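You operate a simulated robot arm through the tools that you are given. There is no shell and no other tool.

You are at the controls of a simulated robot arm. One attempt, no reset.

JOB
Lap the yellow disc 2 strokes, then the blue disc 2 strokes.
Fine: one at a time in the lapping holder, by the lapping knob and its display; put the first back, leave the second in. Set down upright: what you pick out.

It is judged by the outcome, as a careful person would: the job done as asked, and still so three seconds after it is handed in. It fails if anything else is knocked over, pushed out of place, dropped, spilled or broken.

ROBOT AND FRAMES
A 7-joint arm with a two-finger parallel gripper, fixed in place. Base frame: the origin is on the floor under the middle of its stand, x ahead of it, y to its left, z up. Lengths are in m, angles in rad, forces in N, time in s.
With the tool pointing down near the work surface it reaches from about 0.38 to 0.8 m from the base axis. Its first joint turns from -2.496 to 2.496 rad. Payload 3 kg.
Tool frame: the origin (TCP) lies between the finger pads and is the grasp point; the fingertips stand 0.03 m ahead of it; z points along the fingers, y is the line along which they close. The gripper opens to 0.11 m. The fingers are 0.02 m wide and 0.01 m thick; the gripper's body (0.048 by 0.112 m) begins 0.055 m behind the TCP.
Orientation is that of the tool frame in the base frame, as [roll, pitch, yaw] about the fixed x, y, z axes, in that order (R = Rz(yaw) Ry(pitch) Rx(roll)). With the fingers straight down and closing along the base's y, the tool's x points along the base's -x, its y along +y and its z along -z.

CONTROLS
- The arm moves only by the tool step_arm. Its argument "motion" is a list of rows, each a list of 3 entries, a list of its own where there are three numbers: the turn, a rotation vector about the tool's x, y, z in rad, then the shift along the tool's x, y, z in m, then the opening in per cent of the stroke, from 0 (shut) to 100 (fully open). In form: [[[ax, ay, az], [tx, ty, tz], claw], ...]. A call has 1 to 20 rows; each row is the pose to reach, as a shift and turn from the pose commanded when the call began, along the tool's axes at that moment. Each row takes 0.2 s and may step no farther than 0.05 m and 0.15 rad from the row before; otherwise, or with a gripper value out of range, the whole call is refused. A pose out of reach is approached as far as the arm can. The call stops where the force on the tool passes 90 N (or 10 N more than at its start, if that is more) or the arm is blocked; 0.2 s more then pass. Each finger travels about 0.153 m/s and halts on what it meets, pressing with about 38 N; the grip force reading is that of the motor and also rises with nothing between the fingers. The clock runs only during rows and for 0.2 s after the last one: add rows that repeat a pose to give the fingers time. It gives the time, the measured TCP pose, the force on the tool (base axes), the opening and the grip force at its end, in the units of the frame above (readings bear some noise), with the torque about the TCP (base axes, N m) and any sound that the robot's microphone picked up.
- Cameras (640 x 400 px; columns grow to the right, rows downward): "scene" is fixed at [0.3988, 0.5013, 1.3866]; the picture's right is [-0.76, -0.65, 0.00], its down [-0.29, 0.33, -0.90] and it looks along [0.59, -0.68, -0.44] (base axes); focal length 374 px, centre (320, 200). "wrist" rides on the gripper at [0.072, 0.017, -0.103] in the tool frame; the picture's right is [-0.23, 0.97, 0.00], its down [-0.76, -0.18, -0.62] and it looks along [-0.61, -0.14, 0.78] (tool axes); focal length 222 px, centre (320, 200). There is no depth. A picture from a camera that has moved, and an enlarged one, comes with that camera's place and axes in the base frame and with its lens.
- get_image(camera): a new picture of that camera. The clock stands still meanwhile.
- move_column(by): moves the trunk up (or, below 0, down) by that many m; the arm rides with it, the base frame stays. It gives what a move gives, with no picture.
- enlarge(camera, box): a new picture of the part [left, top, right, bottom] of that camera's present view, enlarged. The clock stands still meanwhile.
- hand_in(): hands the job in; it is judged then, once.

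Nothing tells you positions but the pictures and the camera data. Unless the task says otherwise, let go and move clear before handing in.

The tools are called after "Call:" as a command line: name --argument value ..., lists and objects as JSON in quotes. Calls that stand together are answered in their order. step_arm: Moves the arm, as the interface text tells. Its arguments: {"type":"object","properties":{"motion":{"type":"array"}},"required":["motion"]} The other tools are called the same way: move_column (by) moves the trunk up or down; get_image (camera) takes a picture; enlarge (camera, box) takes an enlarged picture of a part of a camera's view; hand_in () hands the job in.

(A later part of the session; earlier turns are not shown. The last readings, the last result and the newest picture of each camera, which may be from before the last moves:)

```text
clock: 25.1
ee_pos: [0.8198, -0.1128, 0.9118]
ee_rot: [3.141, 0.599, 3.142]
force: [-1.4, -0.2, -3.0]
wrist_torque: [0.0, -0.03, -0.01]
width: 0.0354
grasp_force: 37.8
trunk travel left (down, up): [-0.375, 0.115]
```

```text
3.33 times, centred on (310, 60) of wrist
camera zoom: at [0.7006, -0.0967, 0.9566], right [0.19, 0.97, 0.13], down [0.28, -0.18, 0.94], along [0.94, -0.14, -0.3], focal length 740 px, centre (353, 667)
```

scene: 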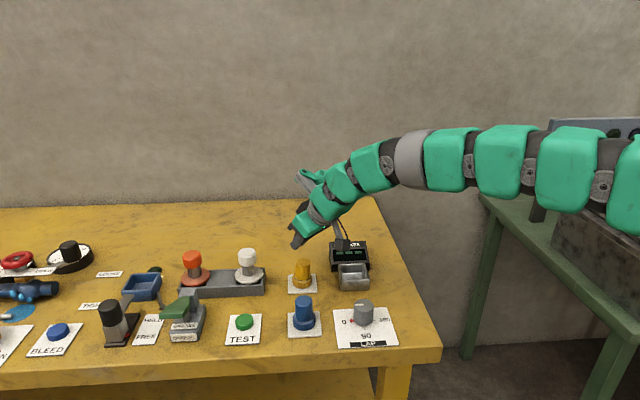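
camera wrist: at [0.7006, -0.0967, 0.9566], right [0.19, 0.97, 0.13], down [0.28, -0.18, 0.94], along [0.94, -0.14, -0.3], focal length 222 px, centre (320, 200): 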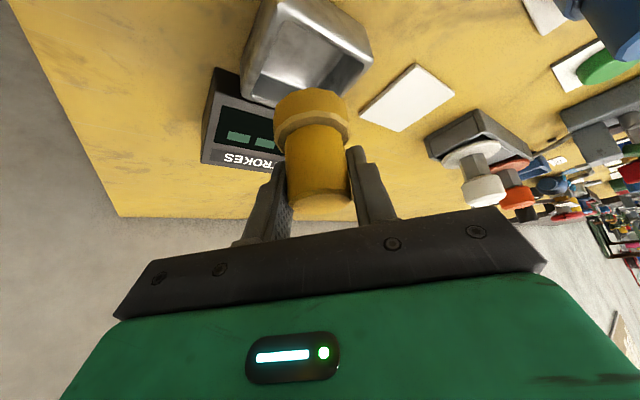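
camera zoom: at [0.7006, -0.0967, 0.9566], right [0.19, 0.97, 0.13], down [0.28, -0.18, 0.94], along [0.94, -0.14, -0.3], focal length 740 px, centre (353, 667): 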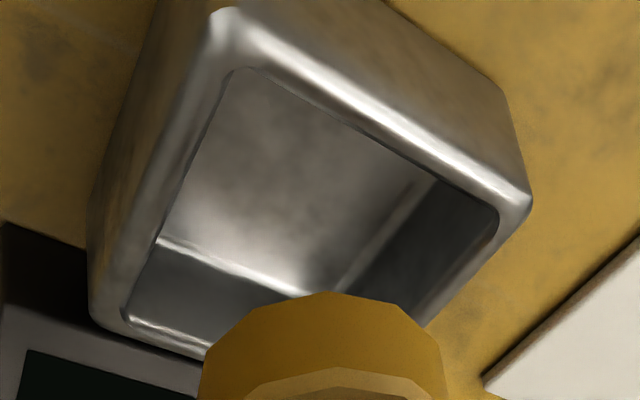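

Both cameras put the disc's centreline over the holder centre at about (0.8195, -0.113) within 1–2 mm, and the holder floor at about 0.807. I'll lower it gently to just above the floor.

Call:
step_arm --motion '[[[0, 0, 0], [0.0044, 0, 0.0065], 0], [[0, 0, 0], [0.0088, 0, 0.0129], 0], [[0, 0, 0], [0.0133, 0, 0.0194], 0], [[0, 0, 0], [0.0166, 0, 0.0243], 0], [[0, 0, 0], [0.0199, 0, 0.0291], 0], [[0, 0, 0], [0.0232, 0, 0.034], 0], [[0, 0, 0], [0.0265, 0, 0.0388], 0], [[0, 0, 0], [0.0265, 0, 0.0388], 0]]'

Call:
enlarge --camera "scene" --box '[335, 250, 375, 295]'

Call:
enlarge --camera "wrist" --box '[220, 0, 400, 220]'

```text
clock: 26.9
ee_pos: [0.8201, -0.1131, 0.8648]
ee_rot: [3.141, 0.598, 3.141]
force: [-0.2, 0.4, -2.8]
wrist_torque: [0.02, 0.0, 0.01]
width: 0.0354
grasp_force: 38.3
trunk travel left (down, up): [-0.375, 0.115]
```

```text
8.89 times, centred on (355, 272) of scene
camera zoom: at [0.3988, 0.5013, 1.3866], right [-0.76, -0.65, 0.0], down [-0.29, 0.33, -0.9], along [0.59, -0.68, -0.44], focal length 3327 px, centre (9, -444)
```

zoom: 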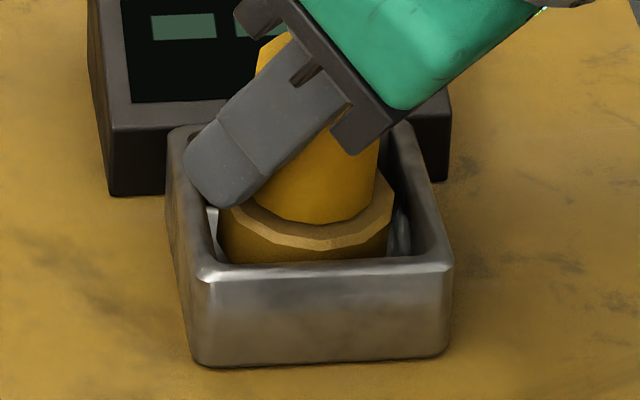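

```text
1.82 times, centred on (310, 110) of wrist
camera zoom: at [0.7006, -0.0965, 0.91], right [0.19, 0.97, 0.13], down [0.28, -0.18, 0.94], along [0.94, -0.14, -0.3], focal length 404 px, centre (338, 364)
```

zoom: 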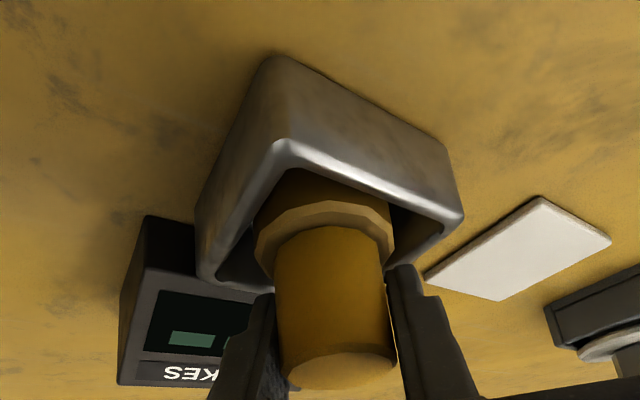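

The flange is inside the cavity without touching. I'll creep down the last few millimetres until the floor takes the weight.

Call:
step_arm --motion '[[[0, 0, 0], [0.0009, 0, 0.0013], 0], [[0, 0, 0], [0.0017, 0, 0.0025], 0], [[0, 0, 0], [0.0026, 0, 0.0038], 0], [[0, 0, 0], [0.0034, 0, 0.005], 0]]'

```text
clock: 27.9
ee_pos: [0.8206, -0.1141, 0.8613]
ee_rot: [3.141, 0.602, -3.141]
force: [-2.9, 0.7, 4.9]
wrist_torque: [0.18, 0.02, 0.07]
width: 0.0355
grasp_force: 37.8
trunk travel left (down, up): [-0.375, 0.115]
```

The floor has taken the weight, with about 8 N net upward push. I'll open slightly to release, then rise straight up before opening wider.

Call:
step_arm --motion '[[[0, 0, 0], [0, 0, 0], 36], [[0, 0, 0], [0, 0, 0], 38], [[0, 0, 0], [0, 0, 0], 39], [[0, 0, 0], [-0.0028, 0, -0.0041], 39], [[0, 0, 0], [-0.0056, 0, -0.0083], 40], [[0, 0, 0], [-0.0085, 0, -0.0124], 42], [[0, 0, 0], [-0.0085, 0, -0.0124], 42]]'

Call:
enlarge --camera "scene" --box '[335, 250, 375, 295]'

Call:
enlarge --camera "wrist" --box '[220, 0, 400, 220]'

```text
clock: 29.5
ee_pos: [0.8191, -0.1129, 0.8749]
ee_rot: [-3.14, 0.598, 3.141]
force: [0.0, -0.2, -0.1]
wrist_torque: [0.0, 0.01, 0.02]
width: 0.0463
grasp_force: 0.0
trunk travel left (down, up): [-0.375, 0.115]
```

```text
8.89 times, centred on (355, 272) of scene
camera zoom: at [0.3988, 0.5013, 1.3866], right [-0.76, -0.65, 0.0], down [-0.29, 0.33, -0.9], along [0.59, -0.68, -0.44], focal length 3327 px, centre (9, -444)
```

zoom: 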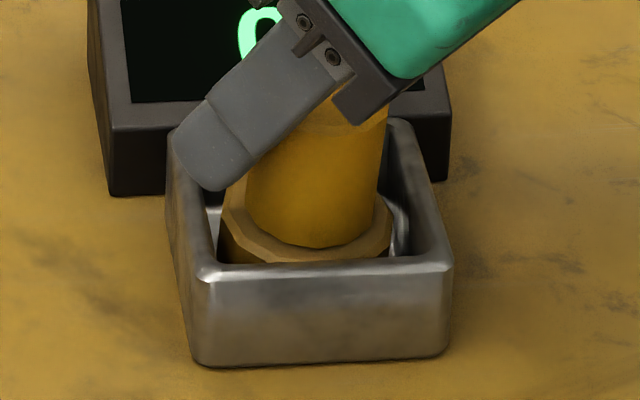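

```text
1.82 times, centred on (310, 110) of wrist
camera zoom: at [0.7005, -0.0967, 0.919], right [0.19, 0.97, 0.13], down [0.28, -0.18, 0.94], along [0.94, -0.14, -0.3], focal length 404 px, centre (338, 364)
```

zoom: 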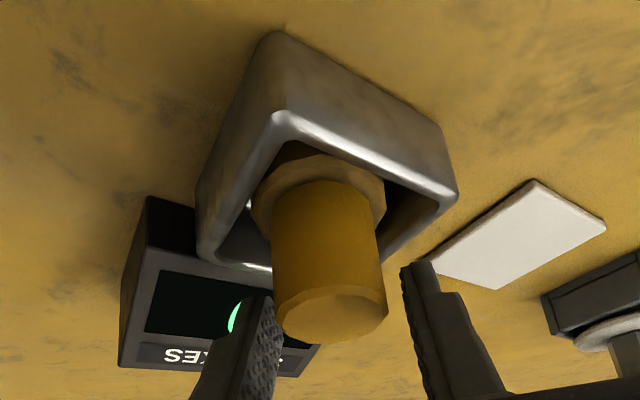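

The display has lit up with "0", so the holder recognises the disc. I'll rise clear straight up and look at the seated disc and the readout.

Call:
step_arm --motion '[[[0, 0, 0], [-0.0085, 0, -0.0124], 45], [[0, 0, 0], [-0.0198, 0, -0.0289], 55], [[0, 0, 0], [-0.0339, 0, -0.0495], 65], [[0, 0, 0], [-0.0508, 0, -0.0743], 70], [[0, 0, 0], [-0.0508, 0, -0.0743], 70]]'

Call:
enlarge --camera "scene" --box '[310, 215, 390, 295]'

```text
clock: 30.7
ee_pos: [0.8181, -0.1132, 0.9634]
ee_rot: [-3.141, 0.598, -3.141]
force: [-0.5, 0.0, 0.3]
wrist_torque: [0.02, 0.0, -0.01]
width: 0.077
grasp_force: 0.1
trunk travel left (down, up): [-0.375, 0.115]
```

```text
5.00 times, centred on (350, 255) of scene
camera zoom: at [0.3988, 0.5013, 1.3866], right [-0.76, -0.65, 0.0], down [-0.29, 0.33, -0.9], along [0.59, -0.68, -0.44], focal length 1871 px, centre (170, -75)
```

zoom: 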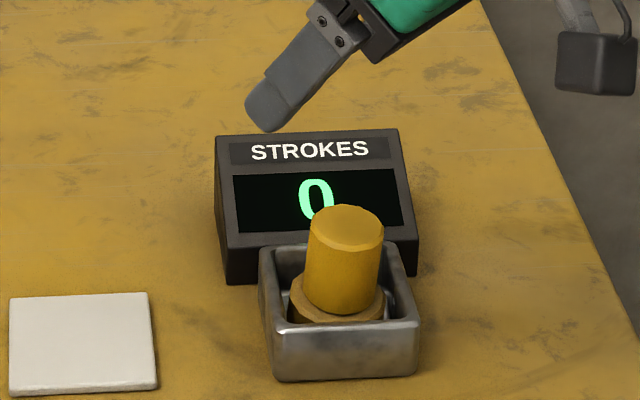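

Seated upright, with the display at 0. Next I'll go to tool-down above the LAP knob, square the tool up, and look closely at it.

Call:
step_arm --motion '[[[0, 0.12, 0], [0.019, 0.0194, -0.0057], 65], [[0, 0.24, 0], [0.038, 0.0388, -0.0114], 65], [[0, 0.36, 0], [0.0569, 0.0582, -0.0172], 65], [[0, 0.48, 0], [0.0759, 0.0776, -0.0229], 65], [[0, 0.6, 0], [0.0949, 0.097, -0.0286], 65], [[0, 0.6, 0], [0.0949, 0.097, -0.0286], 65]]'

Call:
get_image --camera "wrist"

Call:
enlarge --camera "scene" --box '[320, 240, 420, 350]'

```text
clock: 32.1
ee_pos: [0.7252, -0.0162, 0.9358]
ee_rot: [3.141, -0.002, 3.14]
force: [0.6, -0.3, 0.2]
wrist_torque: [0.03, 0.0, -0.01]
width: 0.0716
grasp_force: 0.1
trunk travel left (down, up): [-0.375, 0.115]
```

```text
taken
camera wrist: at [0.6523, 0.0008, 1.0389], right [0.23, 0.97, 0.0], down [0.76, -0.18, 0.62], along [0.61, -0.14, -0.78], focal length 222 px, centre (320, 200)
```

wrist: 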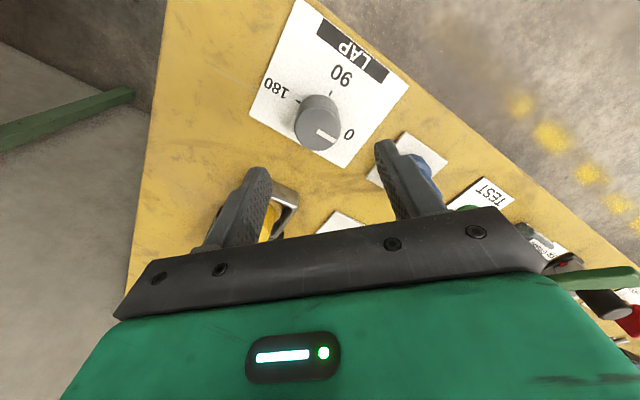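

```text
3.64 times, centred on (370, 295) of scene
camera zoom: at [0.3988, 0.5013, 1.3866], right [-0.76, -0.65, 0.0], down [-0.29, 0.33, -0.9], along [0.59, -0.68, -0.44], focal length 1361 px, centre (138, -146)
```

zoom: 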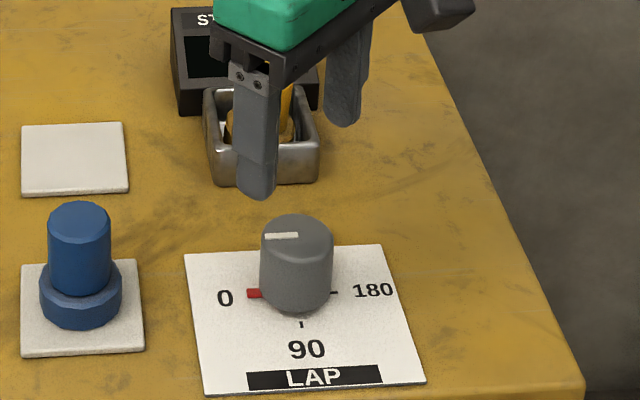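

The knob is below and slightly behind in view. I'll zoom in to refine its centre and its pointer.

Call:
enlarge --camera "wrist" --box '[240, 60, 400, 180]'

Call:
enlarge --camera "scene" --box '[340, 285, 390, 335]'

```text
3.33 times, centred on (320, 120) of wrist
camera zoom: at [0.6523, 0.0008, 1.0389], right [0.23, 0.97, 0.0], down [0.76, -0.18, 0.62], along [0.61, -0.14, -0.78], focal length 740 px, centre (320, 467)
```

zoom: 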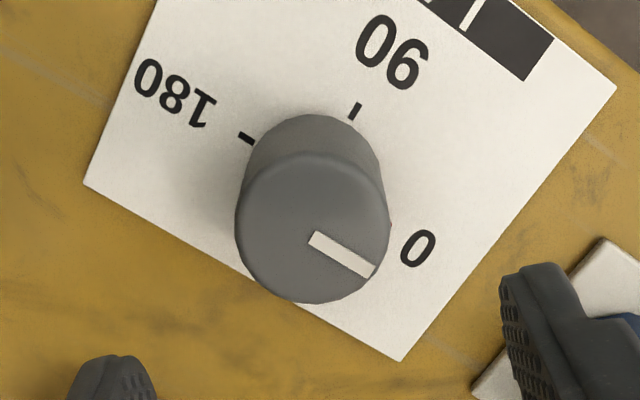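

```text
8.00 times, centred on (365, 310) of scene
camera zoom: at [0.3988, 0.5013, 1.3866], right [-0.76, -0.65, 0.0], down [-0.29, 0.33, -0.9], along [0.59, -0.68, -0.44], focal length 2994 px, centre (-40, -680)
```

zoom: 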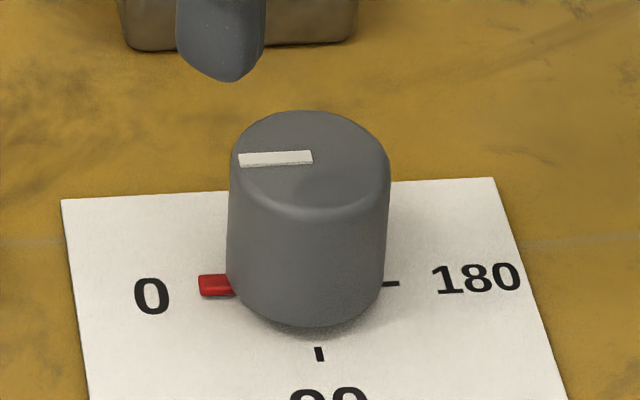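

The knob centre triangulates to about (0.725, -0.018), diameter 0.042 m, top at about 0.844, and its pointer is at 0. From 0 through 90 to 180 is counter-clockwise seen from above, so I'll wind the wrist clockwise by about 1.5 rad first, staying high.

Call:
step_arm --motion '[[[0, 0, 0.15], [0, 0, 0], 65], [[0, 0, 0.3], [0, 0, 0], 65], [[0, 0, 0.45], [0, 0, 0], 65], [[0, 0, 0.6], [0, 0, 0], 65], [[0, 0, 0.75], [0, 0, 0], 65], [[0, 0, 0.9], [0, 0, 0], 65], [[0, 0, 1.05], [0, 0, 0], 65], [[0, 0, 1.2], [0, 0, 0], 65], [[0, 0, 1.35], [0, 0, 0], 65], [[0, 0, 1.5], [0, 0, 0], 65], [[0, 0, 1.5], [0, 0, 0], 65]]'

Call:
get_image --camera "wrist"

Call:
get_image --camera "scene"

```text
clock: 34.5
ee_pos: [0.7254, -0.0164, 0.9342]
ee_rot: [3.141, -0.001, 1.64]
force: [-1.1, 0.4, -0.6]
wrist_torque: [-0.01, -0.02, -0.05]
width: 0.0714
grasp_force: 0.1
trunk travel left (down, up): [-0.375, 0.115]
```

```text
taken
camera wrist: at [0.7359, 0.057, 1.0383], right [0.99, -0.16, 0.0], down [-0.12, -0.77, 0.62], along [-0.1, -0.62, -0.78], focal length 222 px, centre (320, 200)
```

wrist: 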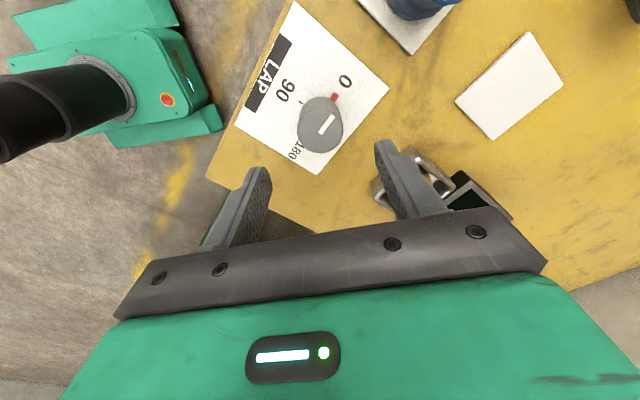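

```text
taken
```

scene: 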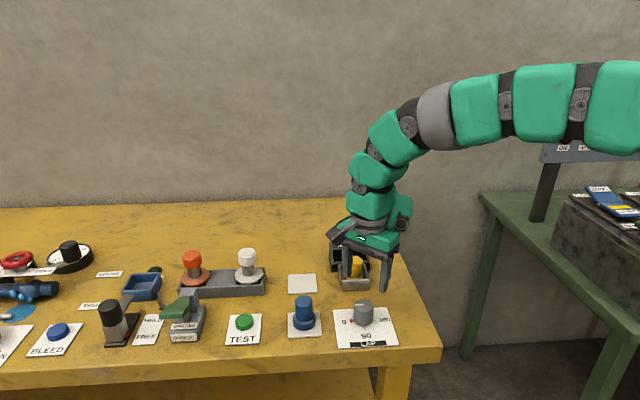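

The wrist turns freely to yaw 1.64. I'll zoom again for an independent check on the knob's centre from this side.

Call:
enlarge --camera "wrist" --box '[240, 60, 400, 180]'

```text
3.33 times, centred on (320, 120) of wrist
camera zoom: at [0.7359, 0.057, 1.0383], right [0.99, -0.16, 0.0], down [-0.12, -0.77, 0.62], along [-0.1, -0.62, -0.78], focal length 740 px, centre (320, 467)
```

zoom: 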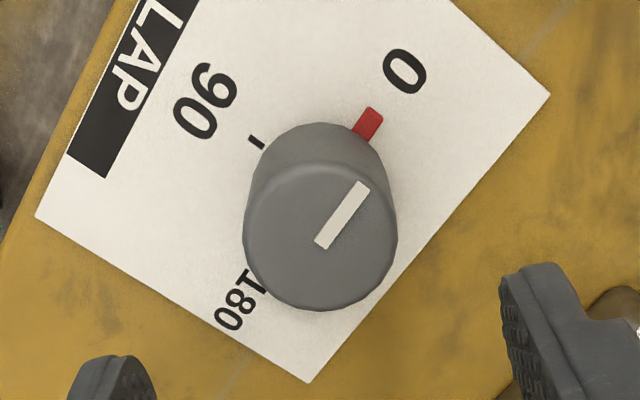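

All views agree: knob centre (0.724, -0.018), top at 0.845. I'll correct the small offset and descend around it with the jaws open, keeping the fingertips above the card.

Call:
step_arm --motion '[[[0, 0, 0], [-0.0018, -0.0014, 0.02], 65], [[0, 0, 0], [-0.0018, -0.0014, 0.04], 65], [[0, 0, 0], [-0.0018, -0.0014, 0.06], 65], [[0, 0, 0], [-0.0018, -0.0014, 0.078], 65], [[0, 0, 0], [-0.0018, -0.0014, 0.0905], 65], [[0, 0, 0], [-0.0018, -0.0014, 0.0905], 65]]'

Call:
get_image --camera "wrist"

Call:
enlarge --camera "scene" --box '[320, 240, 420, 350]'

```text
clock: 35.9
ee_pos: [0.7237, -0.0166, 0.8438]
ee_rot: [-3.141, -0.001, 1.641]
force: [-0.1, 0.2, 1.1]
wrist_torque: [0.02, 0.03, -0.04]
width: 0.0716
grasp_force: 0.0
trunk travel left (down, up): [-0.375, 0.115]
```

```text
taken
camera wrist: at [0.7347, 0.0559, 0.9475], right [0.99, -0.16, 0.0], down [-0.12, -0.77, 0.62], along [-0.1, -0.62, -0.78], focal length 222 px, centre (320, 200)
```

wrist: 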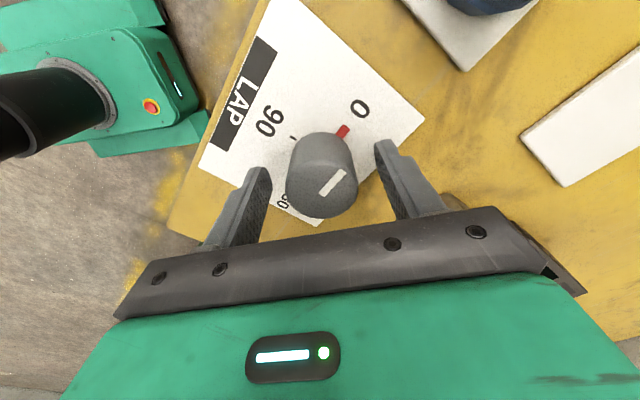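

```text
3.64 times, centred on (370, 295) of scene
camera zoom: at [0.3988, 0.5013, 1.3866], right [-0.76, -0.65, 0.0], down [-0.29, 0.33, -0.9], along [0.59, -0.68, -0.44], focal length 1361 px, centre (138, -146)
```

zoom: 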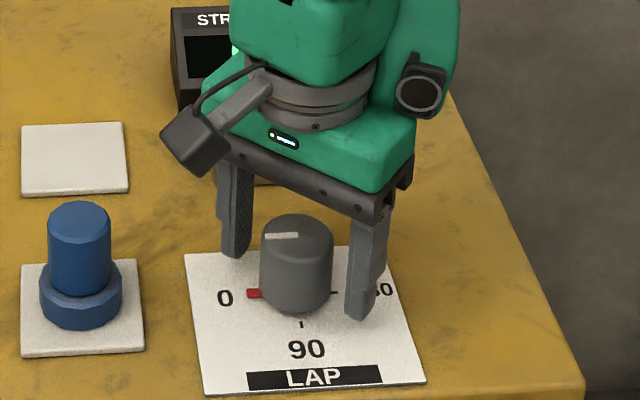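

The knob sits centred between the fingers. I'll close on it and check the forces.

Call:
step_arm --motion '[[[0, 0, 0], [0, 0, 0], 45], [[0, 0, 0], [0, 0, 0], 30], [[0, 0, 0], [0, 0, 0], 20], [[0, 0, 0], [0, 0, 0], 20]]'

Call:
get_image --camera "scene"

```text
clock: 36.9
ee_pos: [0.7244, -0.0171, 0.8437]
ee_rot: [3.141, 0.0, 1.642]
force: [7.6, 1.8, -0.3]
wrist_torque: [0.17, -0.41, 0.0]
width: 0.0407
grasp_force: 45.1
trunk travel left (down, up): [-0.375, 0.115]
```

```text
taken
```

scene: 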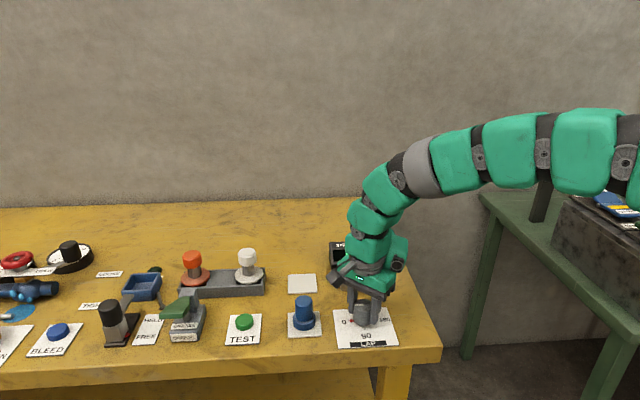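

The grip on the knob is firm. I'll turn it counter-clockwise in steps, first about 45°, and watch the knob and display.

Call:
step_arm --motion '[[[0, 0, -0.1], [0, 0.0007, 0], 20], [[0, 0, -0.2], [0, 0.0007, 0], 20], [[0, 0, -0.3], [0, 0.0007, 0], 20], [[0, 0, -0.4], [0, 0.0007, 0], 20], [[0, 0, -0.5], [0, 0.0007, 0], 20], [[0, 0, -0.6], [0, 0.0007, 0], 20], [[0, 0, -0.7], [0, 0.0007, 0], 20], [[0, 0, -0.785], [0, 0.0007, 0], 20]]'

Call:
get_image --camera "wrist"

Call:
enlarge --camera "scene" --box '[310, 220, 420, 350]'

```text
clock: 38.7
ee_pos: [0.7248, -0.0181, 0.845]
ee_rot: [-3.142, 0.0, 2.432]
force: [3.0, 6.8, 5.1]
wrist_torque: [0.18, 0.02, -0.02]
width: 0.0408
grasp_force: 44.4
trunk travel left (down, up): [-0.375, 0.115]
```

```text
taken
camera wrist: at [0.6797, 0.0425, 0.9477], right [0.81, 0.59, 0.0], down [0.46, -0.63, 0.62], along [0.37, -0.5, -0.78], focal length 222 px, centre (320, 200)
```

wrist: 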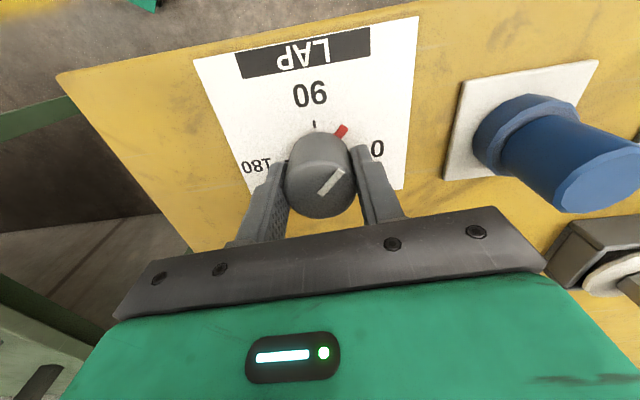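

```text
3.08 times, centred on (365, 285) of scene
camera zoom: at [0.3988, 0.5013, 1.3866], right [-0.76, -0.65, 0.0], down [-0.29, 0.33, -0.9], along [0.59, -0.68, -0.44], focal length 1152 px, centre (182, -62)
```

zoom: 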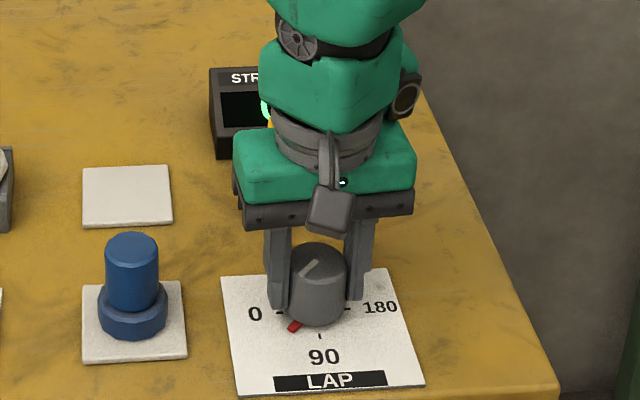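

The red pointer turns with the knob and now reads about 45°. I'll continue to 90.

Call:
step_arm --motion '[[[0, 0, -0.1], [0, 0, 0], 20], [[0, 0, -0.2], [0, 0, 0], 20], [[0, 0, -0.3], [0, 0, 0], 20], [[0, 0, -0.4], [0, 0, 0], 20], [[0, 0, -0.5], [0, 0, 0], 20], [[0, 0, -0.6], [0, 0, 0], 20], [[0, 0, -0.7], [0, 0, 0], 20], [[0, 0, -0.785], [0, 0, 0], 20]]'

Call:
get_image --camera "wrist"

Call:
enlarge --camera "scene" --box '[310, 220, 420, 350]'

```text
clock: 40.5
ee_pos: [0.724, -0.0185, 0.8434]
ee_rot: [-3.141, 0.0, -3.071]
force: [0.7, -0.9, 2.1]
wrist_torque: [-0.22, 0.66, 0.01]
width: 0.0411
grasp_force: 45.1
trunk travel left (down, up): [-0.375, 0.115]
```

```text
taken
camera wrist: at [0.6498, -0.0063, 0.9477], right [0.16, 0.99, 0.0], down [0.77, -0.12, 0.62], along [0.61, -0.1, -0.78], focal length 222 px, centre (320, 200)
```

wrist: 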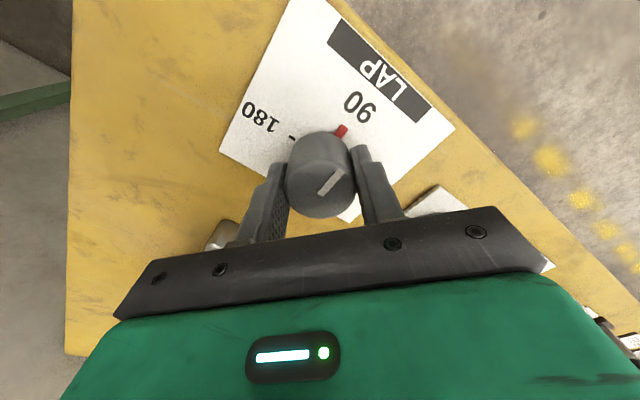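

```text
3.08 times, centred on (365, 285) of scene
camera zoom: at [0.3988, 0.5013, 1.3866], right [-0.76, -0.65, 0.0], down [-0.29, 0.33, -0.9], along [0.59, -0.68, -0.44], focal length 1152 px, centre (182, -62)
```

zoom: 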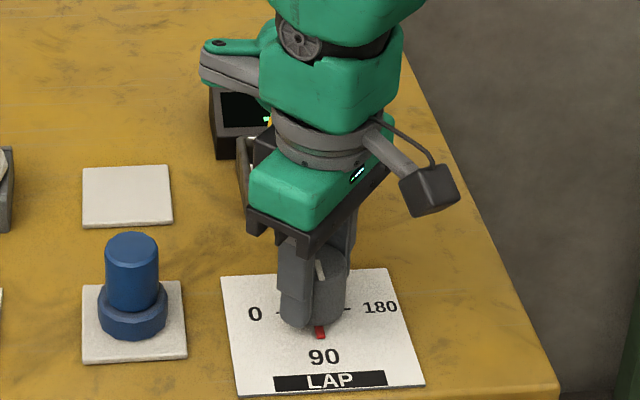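

The pointer is at 90. The display is mostly hidden by the arm, but a sliver shows, so I'll zoom in on it.

Call:
enlarge --camera "scene" --box '[325, 235, 375, 285]'

Call:
get_image --camera "scene"

```text
8.00 times, centred on (350, 260) of scene
camera zoom: at [0.3988, 0.5013, 1.3866], right [-0.76, -0.65, 0.0], down [-0.29, 0.33, -0.9], along [0.59, -0.68, -0.44], focal length 2994 px, centre (80, -280)
```

zoom: 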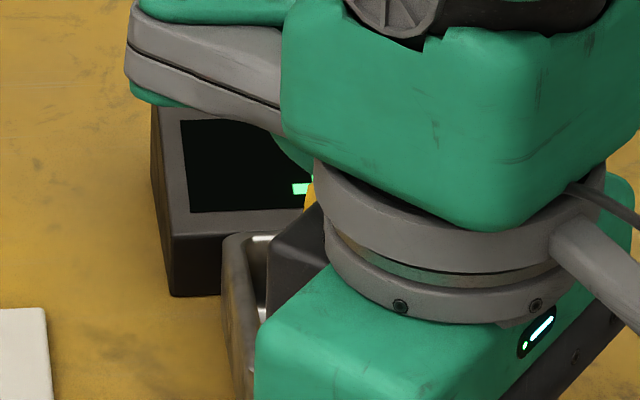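

```text
taken
```

scene: 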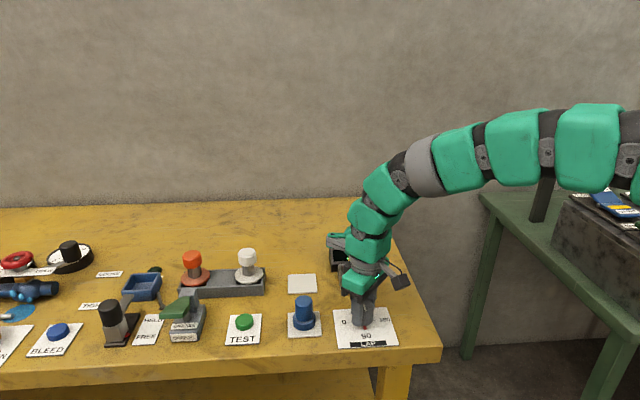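

The digit seems to have changed from 0, but I need to see it clearly. I'll release the knob, lift straight up and back, and read the display with the wrist camera.

Call:
step_arm --motion '[[[0, 0, 0], [0, 0, 0], 50], [[0, 0, 0], [0, 0, 0], 65], [[0, 0, 0], [0, 0, -0.02], 65], [[0, 0, 0], [0, 0, -0.06], 65], [[0, 0, 0], [0.01, 0, -0.105], 65], [[0, 0, 0], [0.025, 0, -0.15], 65], [[0, 0, 0], [0.045, 0, -0.195], 65], [[0, 0, 0], [0.06, 0, -0.24], 65], [[0, 0, 0], [0.06, 0, -0.24], 65]]'

Call:
get_image --camera "wrist"

Call:
enlarge --camera "scene" --box '[310, 220, 420, 350]'

```text
clock: 42.5
ee_pos: [0.6644, -0.0228, 1.0835]
ee_rot: [3.141, 0.0, -3.071]
force: [-0.1, 0.3, -0.1]
wrist_torque: [0.02, -0.01, 0.02]
width: 0.0715
grasp_force: 0.1
trunk travel left (down, up): [-0.375, 0.115]
```

```text
taken
camera wrist: at [0.5903, -0.0109, 1.1882], right [0.16, 0.99, 0.0], down [0.77, -0.12, 0.62], along [0.61, -0.1, -0.78], focal length 222 px, centre (320, 200)
```

wrist: 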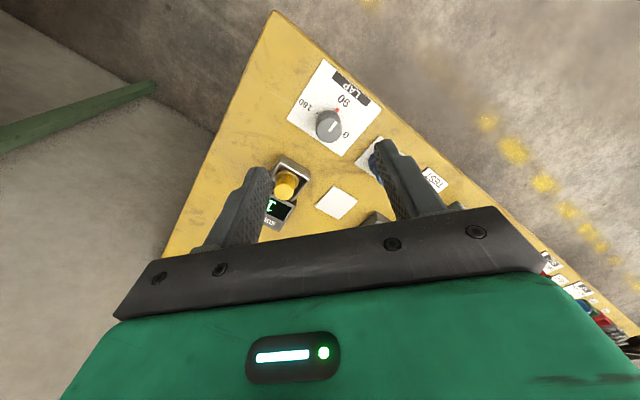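

```text
3.08 times, centred on (365, 285) of scene
camera zoom: at [0.3988, 0.5013, 1.3866], right [-0.76, -0.65, 0.0], down [-0.29, 0.33, -0.9], along [0.59, -0.68, -0.44], focal length 1152 px, centre (182, -62)
```

zoom: 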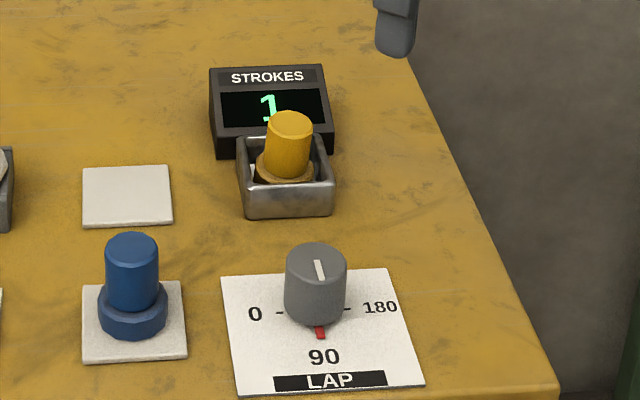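

The display reads "1" with the knob at 90 and the yellow disc still seated. I'll go back to the knob and turn it another 45°, then check again so I don't overshoot 2.

Call:
step_arm --motion '[[[0, 0, 0], [-0.015, 0, 0.045], 65], [[0, 0, 0], [-0.035, 0, 0.09], 65], [[0, 0, 0], [-0.05, 0, 0.135], 65], [[0, 0, 0], [-0.06, 0, 0.175], 65], [[0, 0, 0], [-0.06, 0, 0.205], 65], [[0, 0, 0], [-0.06, 0, 0.225], 65], [[0, 0, 0], [-0.06, 0, 0.24], 65], [[0, 0, 0], [-0.06, 0, 0.24], 65]]'

Call:
get_image --camera "wrist"

```text
clock: 44.3
ee_pos: [0.7242, -0.0175, 0.845]
ee_rot: [3.141, 0.001, -3.07]
force: [-0.6, -0.5, 0.2]
wrist_torque: [0.0, 0.0, 0.02]
width: 0.0715
grasp_force: 0.1
trunk travel left (down, up): [-0.375, 0.115]
```

```text
taken
camera wrist: at [0.6503, -0.0061, 0.9476], right [0.16, 0.99, 0.0], down [0.77, -0.12, 0.62], along [0.61, -0.1, -0.78], focal length 222 px, centre (320, 200)
```

wrist: 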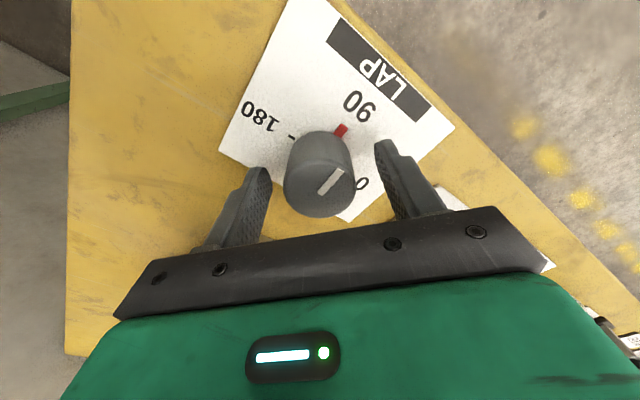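

The gripper is back around the knob. I'll close and turn a further 45° counter-clockwise.

Call:
step_arm --motion '[[[0, 0, 0], [0, 0, 0], 45], [[0, 0, 0], [0, 0, 0], 25], [[0, 0, 0], [0, 0, 0], 20], [[0, 0, -0.1], [0, 0, 0], 20], [[0, 0, -0.2], [0, 0, 0], 20], [[0, 0, -0.3], [0, 0, 0], 20], [[0, 0, -0.4], [0, 0, 0], 20], [[0, 0, -0.5], [0, 0, 0], 20], [[0, 0, -0.6], [0, 0, 0], 20], [[0, 0, -0.7], [0, 0, 0], 20], [[0, 0, -0.785], [0, 0, 0], 20], [[0, 0, -0.785], [0, 0, 0], 20]]'

Call:
get_image --camera "wrist"

Call:
enlarge --camera "scene" --box '[310, 220, 420, 350]'

```text
clock: 46.9
ee_pos: [0.7251, -0.0159, 0.8426]
ee_rot: [3.141, -0.001, -2.285]
force: [2.3, -1.2, 0.4]
wrist_torque: [-0.39, -0.04, 0.0]
width: 0.0409
grasp_force: 44.8
trunk travel left (down, up): [-0.375, 0.115]
```

```text
taken
camera wrist: at [0.6635, -0.0617, 0.9477], right [-0.59, 0.81, 0.0], down [0.63, 0.46, 0.62], along [0.5, 0.37, -0.78], focal length 222 px, centre (320, 200)
```

wrist: 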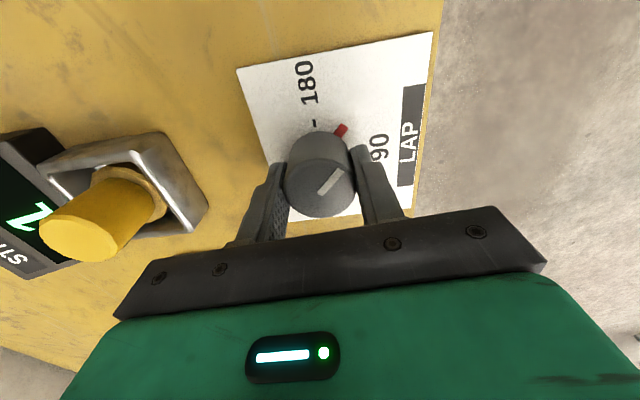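

```text
3.08 times, centred on (365, 285) of scene
camera zoom: at [0.3988, 0.5013, 1.3866], right [-0.76, -0.65, 0.0], down [-0.29, 0.33, -0.9], along [0.59, -0.68, -0.44], focal length 1152 px, centre (182, -62)
```

zoom: 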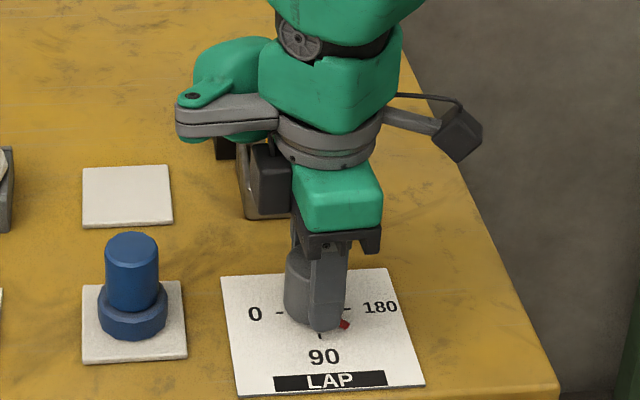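

From this angle the wrist camera sees the display. I'll zoom in to read the digit.

Call:
enlarge --camera "wrist" --box '[0, 110, 220, 300]'

```text
2.11 times, centred on (110, 205) of wrist
camera zoom: at [0.6635, -0.0617, 0.9477], right [-0.59, 0.81, 0.0], down [0.63, 0.46, 0.62], along [0.5, 0.37, -0.78], focal length 468 px, centre (762, 190)
```

zoom: 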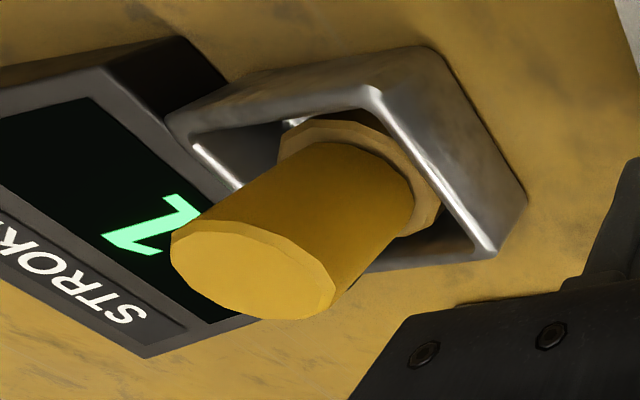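

The upright stem with a foot and flag reads as "1", so at 135° the count is still 1. I'll continue slowly to 180.

Call:
step_arm --motion '[[[0, 0, -0.1], [0, 0, 0], 20], [[0, 0, -0.2], [0, 0, 0], 20], [[0, 0, -0.3], [0, 0, 0], 20], [[0, 0, -0.4], [0, 0, 0], 20], [[0, 0, -0.5], [0, 0, 0], 20], [[0, 0, -0.6], [0, 0, 0], 20], [[0, 0, -0.7], [0, 0, 0], 20], [[0, 0, -0.7], [0, 0, 0], 20]]'

Call:
get_image --camera "wrist"

Call:
get_image --camera "scene"

```text
clock: 48.7
ee_pos: [0.7262, -0.0169, 0.8426]
ee_rot: [-3.141, 0.0, -1.584]
force: [3.5, -1.7, 1.0]
wrist_torque: [0.27, -0.67, 0.02]
width: 0.0411
grasp_force: 44.8
trunk travel left (down, up): [-0.375, 0.115]
```

```text
taken
camera wrist: at [0.7058, -0.0903, 0.9476], right [-0.97, 0.24, 0.0], down [0.19, 0.76, 0.62], along [0.15, 0.6, -0.78], focal length 222 px, centre (320, 200)
```

wrist: 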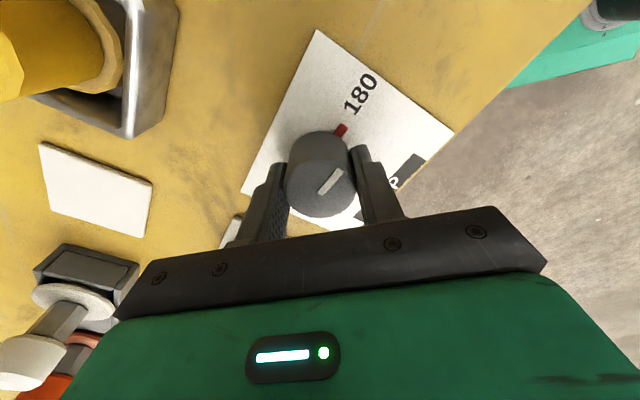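

```text
taken
```

scene: 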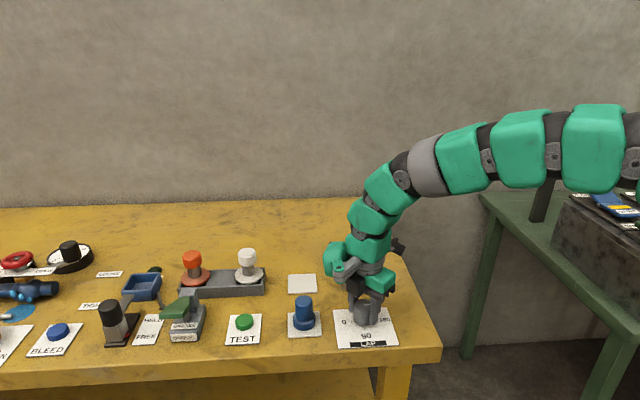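

The pointer reads about 175°. I'll finish the last few degrees to 180, then release and lift to read the display.

Call:
step_arm --motion '[[[0, 0, -0.05], [0, 0, 0], 20], [[0, 0, -0.09], [0, 0, 0], 20], [[0, 0, -0.09], [0, 0, 0], 20]]'

Call:
get_image --camera "wrist"

```text
clock: 49.5
ee_pos: [0.7249, -0.0179, 0.8438]
ee_rot: [3.14, 0.0, -1.496]
force: [5.4, 1.5, 4.4]
wrist_torque: [-0.11, -0.17, -1.24]
width: 0.041
grasp_force: 45.0
trunk travel left (down, up): [-0.375, 0.115]
```

```text
taken
camera wrist: at [0.7122, -0.0916, 0.9476], right [-0.99, 0.15, 0.0], down [0.12, 0.77, 0.62], along [0.1, 0.62, -0.78], focal length 222 px, centre (320, 200)
```

wrist: 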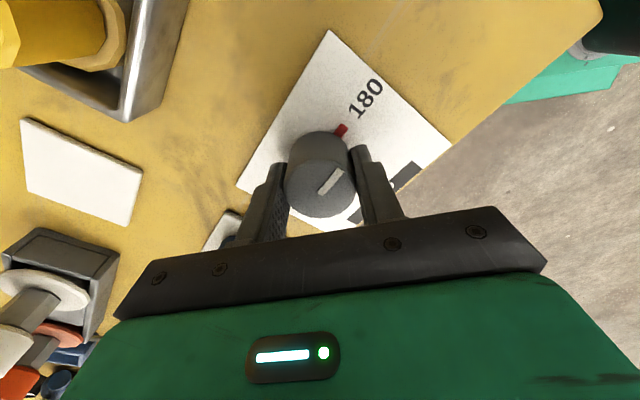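

The -1.24 N·m torque shows the knob is against its 180 stop. I'll ease off, release, then lift up and back so the scene camera can see the display.

Call:
step_arm --motion '[[[0, 0, 0.015], [0, 0, 0], 20], [[0, 0, 0.015], [0, 0, 0], 50], [[0, 0, 0.015], [0, 0, 0], 65], [[0, 0, 0.015], [0, 0, -0.02], 65], [[0, 0, 0.015], [0, 0, -0.06], 65], [[0, 0, 0.015], [0, 0.01, -0.105], 65], [[0, 0, 0.015], [0, 0.025, -0.15], 65], [[0, 0, 0.015], [0, 0.045, -0.195], 65], [[0, 0, 0.015], [0, 0.06, -0.24], 65], [[0, 0, 0.015], [0, 0.06, -0.24], 65]]'

Call:
enlarge --camera "scene" --box '[310, 220, 420, 350]'

```text
clock: 51.7
ee_pos: [0.6654, -0.0223, 1.0854]
ee_rot: [-3.14, 0.001, -1.513]
force: [1.0, -0.2, 0.0]
wrist_torque: [-0.03, -0.01, -0.01]
width: 0.0715
grasp_force: 0.1
trunk travel left (down, up): [-0.375, 0.115]
```

```text
3.08 times, centred on (365, 285) of scene
camera zoom: at [0.3988, 0.5013, 1.3866], right [-0.76, -0.65, 0.0], down [-0.29, 0.33, -0.9], along [0.59, -0.68, -0.44], focal length 1152 px, centre (182, -62)
```

zoom: 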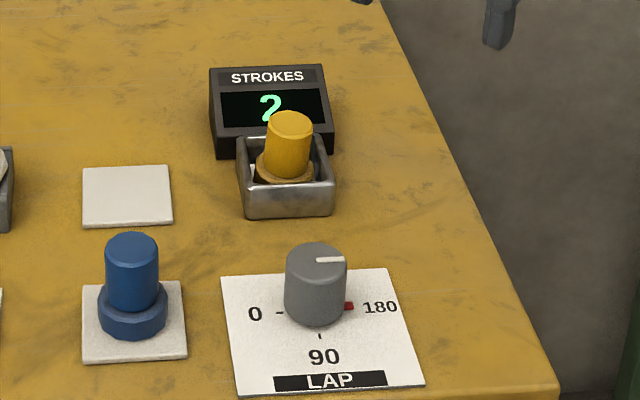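

The display appears to read "2" with the pointer at 180. I'll zoom in to be sure before moving the disc.

Call:
enlarge --camera "scene" --box '[335, 235, 375, 270]'

Call:
get_image --camera "wrist"

```text
11.43 times, centred on (355, 252) of scene
camera zoom: at [0.3988, 0.5013, 1.3866], right [-0.76, -0.65, 0.0], down [-0.29, 0.33, -0.9], along [0.59, -0.68, -0.44], focal length 4277 px, centre (-80, -400)
```

zoom: 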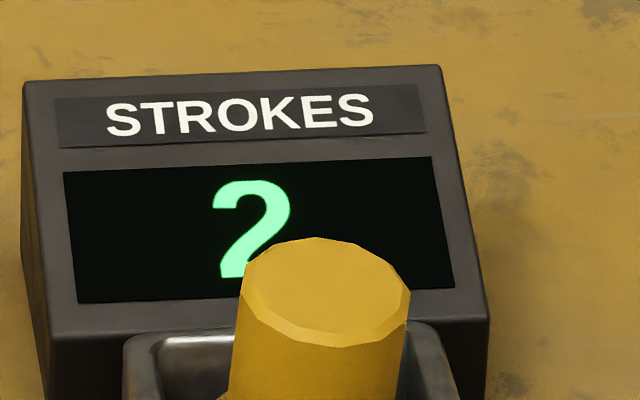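

```text
taken
camera wrist: at [0.6511, -0.0963, 1.1884], right [-0.99, 0.17, 0.0], down [0.13, 0.77, 0.62], along [0.1, 0.61, -0.78], focal length 222 px, centre (320, 200)
```

wrist: 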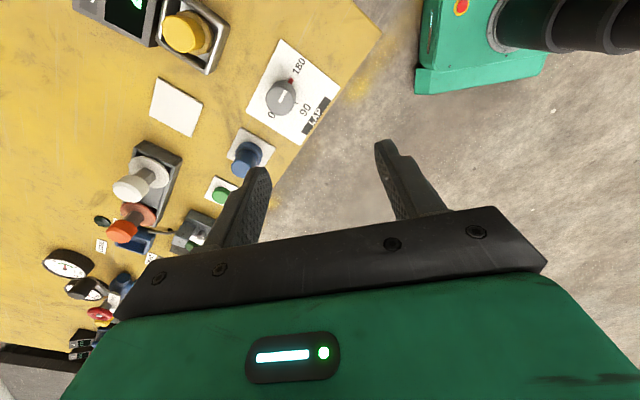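

It clearly reads "2", so the yellow disc is done. I'll take it out before touching the knob again. First I'll unwind the wrist and move to view the holder from above.

Call:
step_arm --motion '[[[0, 0, 0.14], [0, 0, 0], 65], [[0, 0, 0.28], [0, 0, 0], 65], [[0, 0, 0.42], [0.005, -0.01, 0], 65], [[0, 0, 0.56], [0.01, -0.02, 0.005], 65], [[0, 0, 0.7], [0.015, -0.03, 0.01], 65], [[0, 0, 0.84], [0.02, -0.04, 0.02], 65], [[0, 0, 0.98], [0.025, -0.05, 0.03], 65], [[0, 0, 1.12], [0.03, -0.06, 0.04], 65], [[0, 0, 1.26], [0.035, -0.07, 0.05], 65], [[0, 0, 1.4], [0.04, -0.08, 0.06], 65], [[0, 0, 1.54], [0.045, -0.09, 0.06], 65], [[0, 0, 1.628], [0.0478, -0.0984, 0.06], 65], [[0, 0, 1.628], [0.0478, -0.0984, 0.06], 65]]'

Call:
get_image --camera "wrist"

Call:
enlarge --camera "wrist" --box '[220, 80, 380, 200]'

```text
clock: 54.5
ee_pos: [0.7656, -0.0648, 1.0245]
ee_rot: [-3.141, 0.0, -3.14]
force: [0.3, -0.5, -0.3]
wrist_torque: [-0.02, 0.01, -0.02]
width: 0.0714
grasp_force: 0.0
trunk travel left (down, up): [-0.375, 0.115]
```

```text
taken
camera wrist: at [0.6928, -0.048, 1.1277], right [0.23, 0.97, 0.0], down [0.76, -0.18, 0.62], along [0.61, -0.14, -0.78], focal length 222 px, centre (320, 200)
```

wrist: 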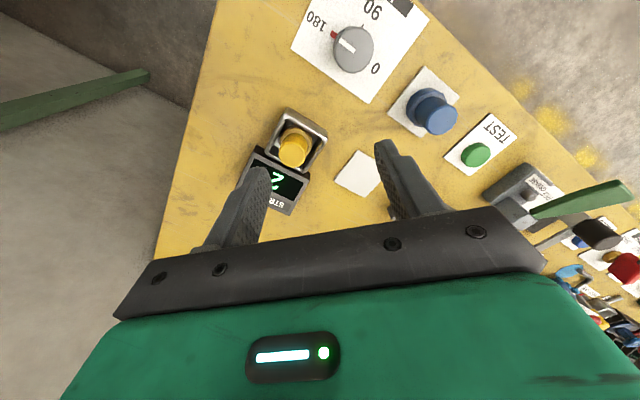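

```text
3.33 times, centred on (300, 140) of wrist
camera zoom: at [0.6928, -0.048, 1.1277], right [0.23, 0.97, 0.0], down [0.76, -0.18, 0.62], along [0.61, -0.14, -0.78], focal length 740 px, centre (387, 400)
```

zoom: 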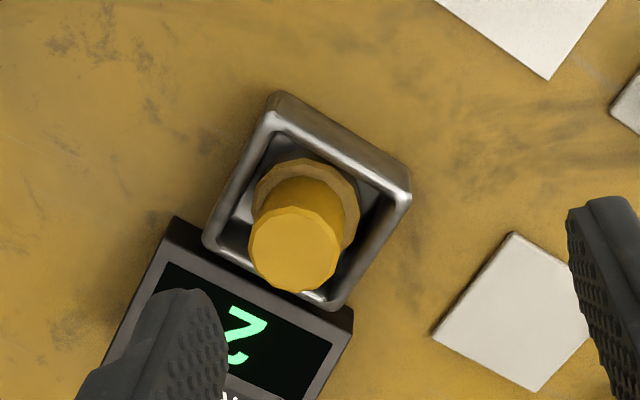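

The yellow disc sits in the holder, possibly off-centre or slightly leaning. I'll look at it closely from the scene camera before regripping.

Call:
enlarge --camera "scene" --box '[335, 248, 375, 293]'

Call:
enlarge --camera "wrist" --box '[260, 95, 340, 165]'

```text
8.89 times, centred on (355, 270) of scene
camera zoom: at [0.3988, 0.5013, 1.3866], right [-0.76, -0.65, 0.0], down [-0.29, 0.33, -0.9], along [0.59, -0.68, -0.44], focal length 3327 px, centre (9, -427)
```

zoom: 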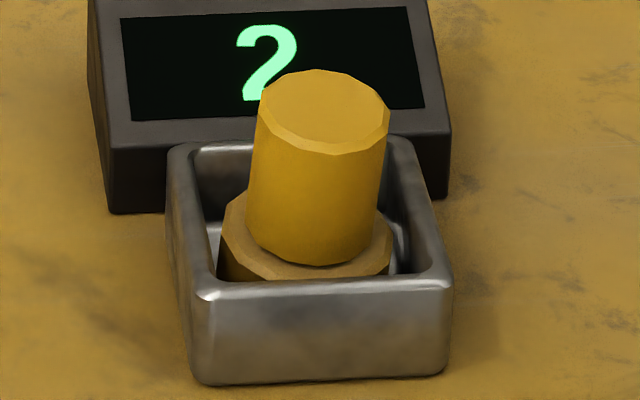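

```text
5.71 times, centred on (300, 130) of wrist
camera zoom: at [0.6928, -0.048, 1.1277], right [0.23, 0.97, 0.0], down [0.76, -0.18, 0.62], along [0.61, -0.14, -0.78], focal length 1269 px, centre (434, 600)
```

zoom: 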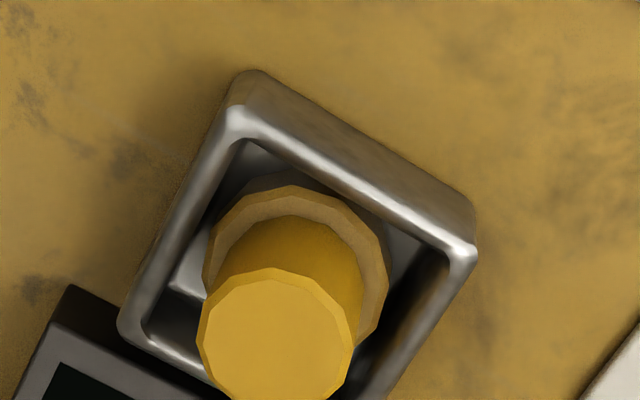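

The disc leans about 3–4° because one flange edge rides the holder's inner fillet, but it is stable and registered. When I regrip I'll put the TCP about 9 mm behind the handle axis. At this tilt that lays the pad tips fully along the handle and keeps the tips clear of the rim. I'll move above it now.

Call:
step_arm --motion '[[[0, -0.12, 0], [-0.009, -0.0101, 0.017], 55], [[0, -0.24, 0], [-0.0176, -0.0202, 0.034], 50], [[0, -0.36, 0], [-0.0263, -0.0303, 0.051], 45], [[0, -0.48, 0], [-0.0351, -0.0404, 0.068], 45], [[0, -0.6, 0], [-0.0439, -0.0505, 0.085], 45], [[0, -0.6, 0], [-0.0439, -0.0505, 0.085], 45], [[0, -0.6, 0], [-0.0439, -0.0505, 0.085], 45]]'

Call:
get_image --camera "wrist"

Call:
enlarge --camera "wrist" --box '[240, 0, 400, 120]'

Call:
enlarge --camera "scene" --box '[310, 215, 390, 295]'

```text
clock: 56.1
ee_pos: [0.811, -0.1147, 0.9392]
ee_rot: [3.141, 0.601, -3.138]
force: [-0.2, 0.4, 0.1]
wrist_torque: [-0.02, 0.03, 0.01]
width: 0.0497
grasp_force: 0.0
trunk travel left (down, up): [-0.375, 0.115]
```

```text
taken
camera wrist: at [0.6915, -0.098, 0.9836], right [0.19, 0.97, 0.13], down [0.28, -0.18, 0.94], along [0.94, -0.14, -0.3], focal length 222 px, centre (320, 200)
```

wrist: 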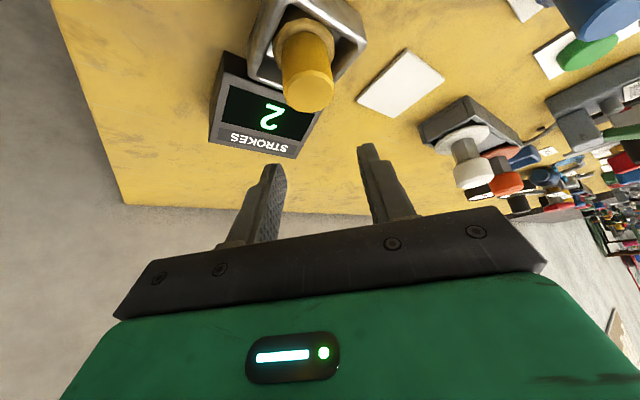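

```text
3.33 times, centred on (320, 60) of wrist
camera zoom: at [0.6915, -0.098, 0.9836], right [0.19, 0.97, 0.13], down [0.28, -0.18, 0.94], along [0.94, -0.14, -0.3], focal length 740 px, centre (320, 667)
```

zoom: 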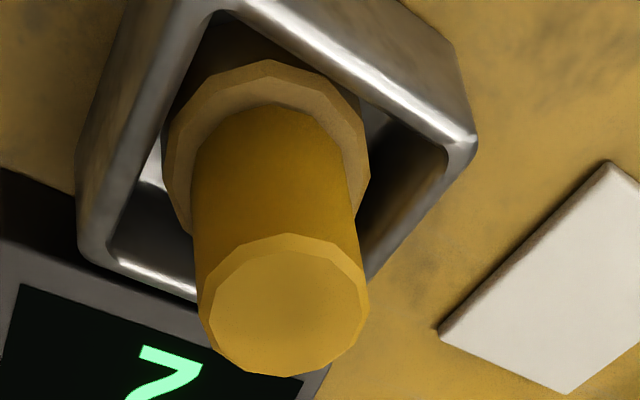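

```text
5.00 times, centred on (350, 255) of scene
camera zoom: at [0.3988, 0.5013, 1.3866], right [-0.76, -0.65, 0.0], down [-0.29, 0.33, -0.9], along [0.59, -0.68, -0.44], focal length 1871 px, centre (170, -75)
```

zoom: 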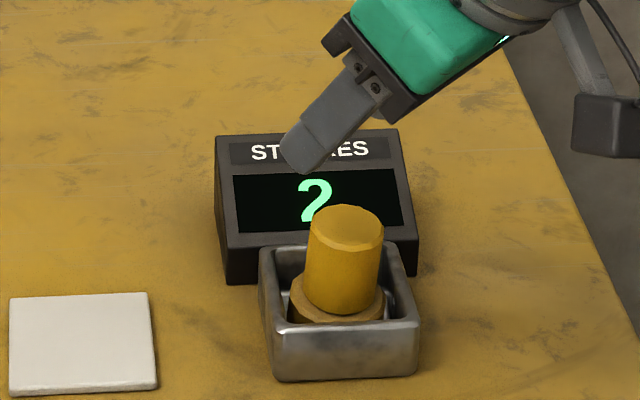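

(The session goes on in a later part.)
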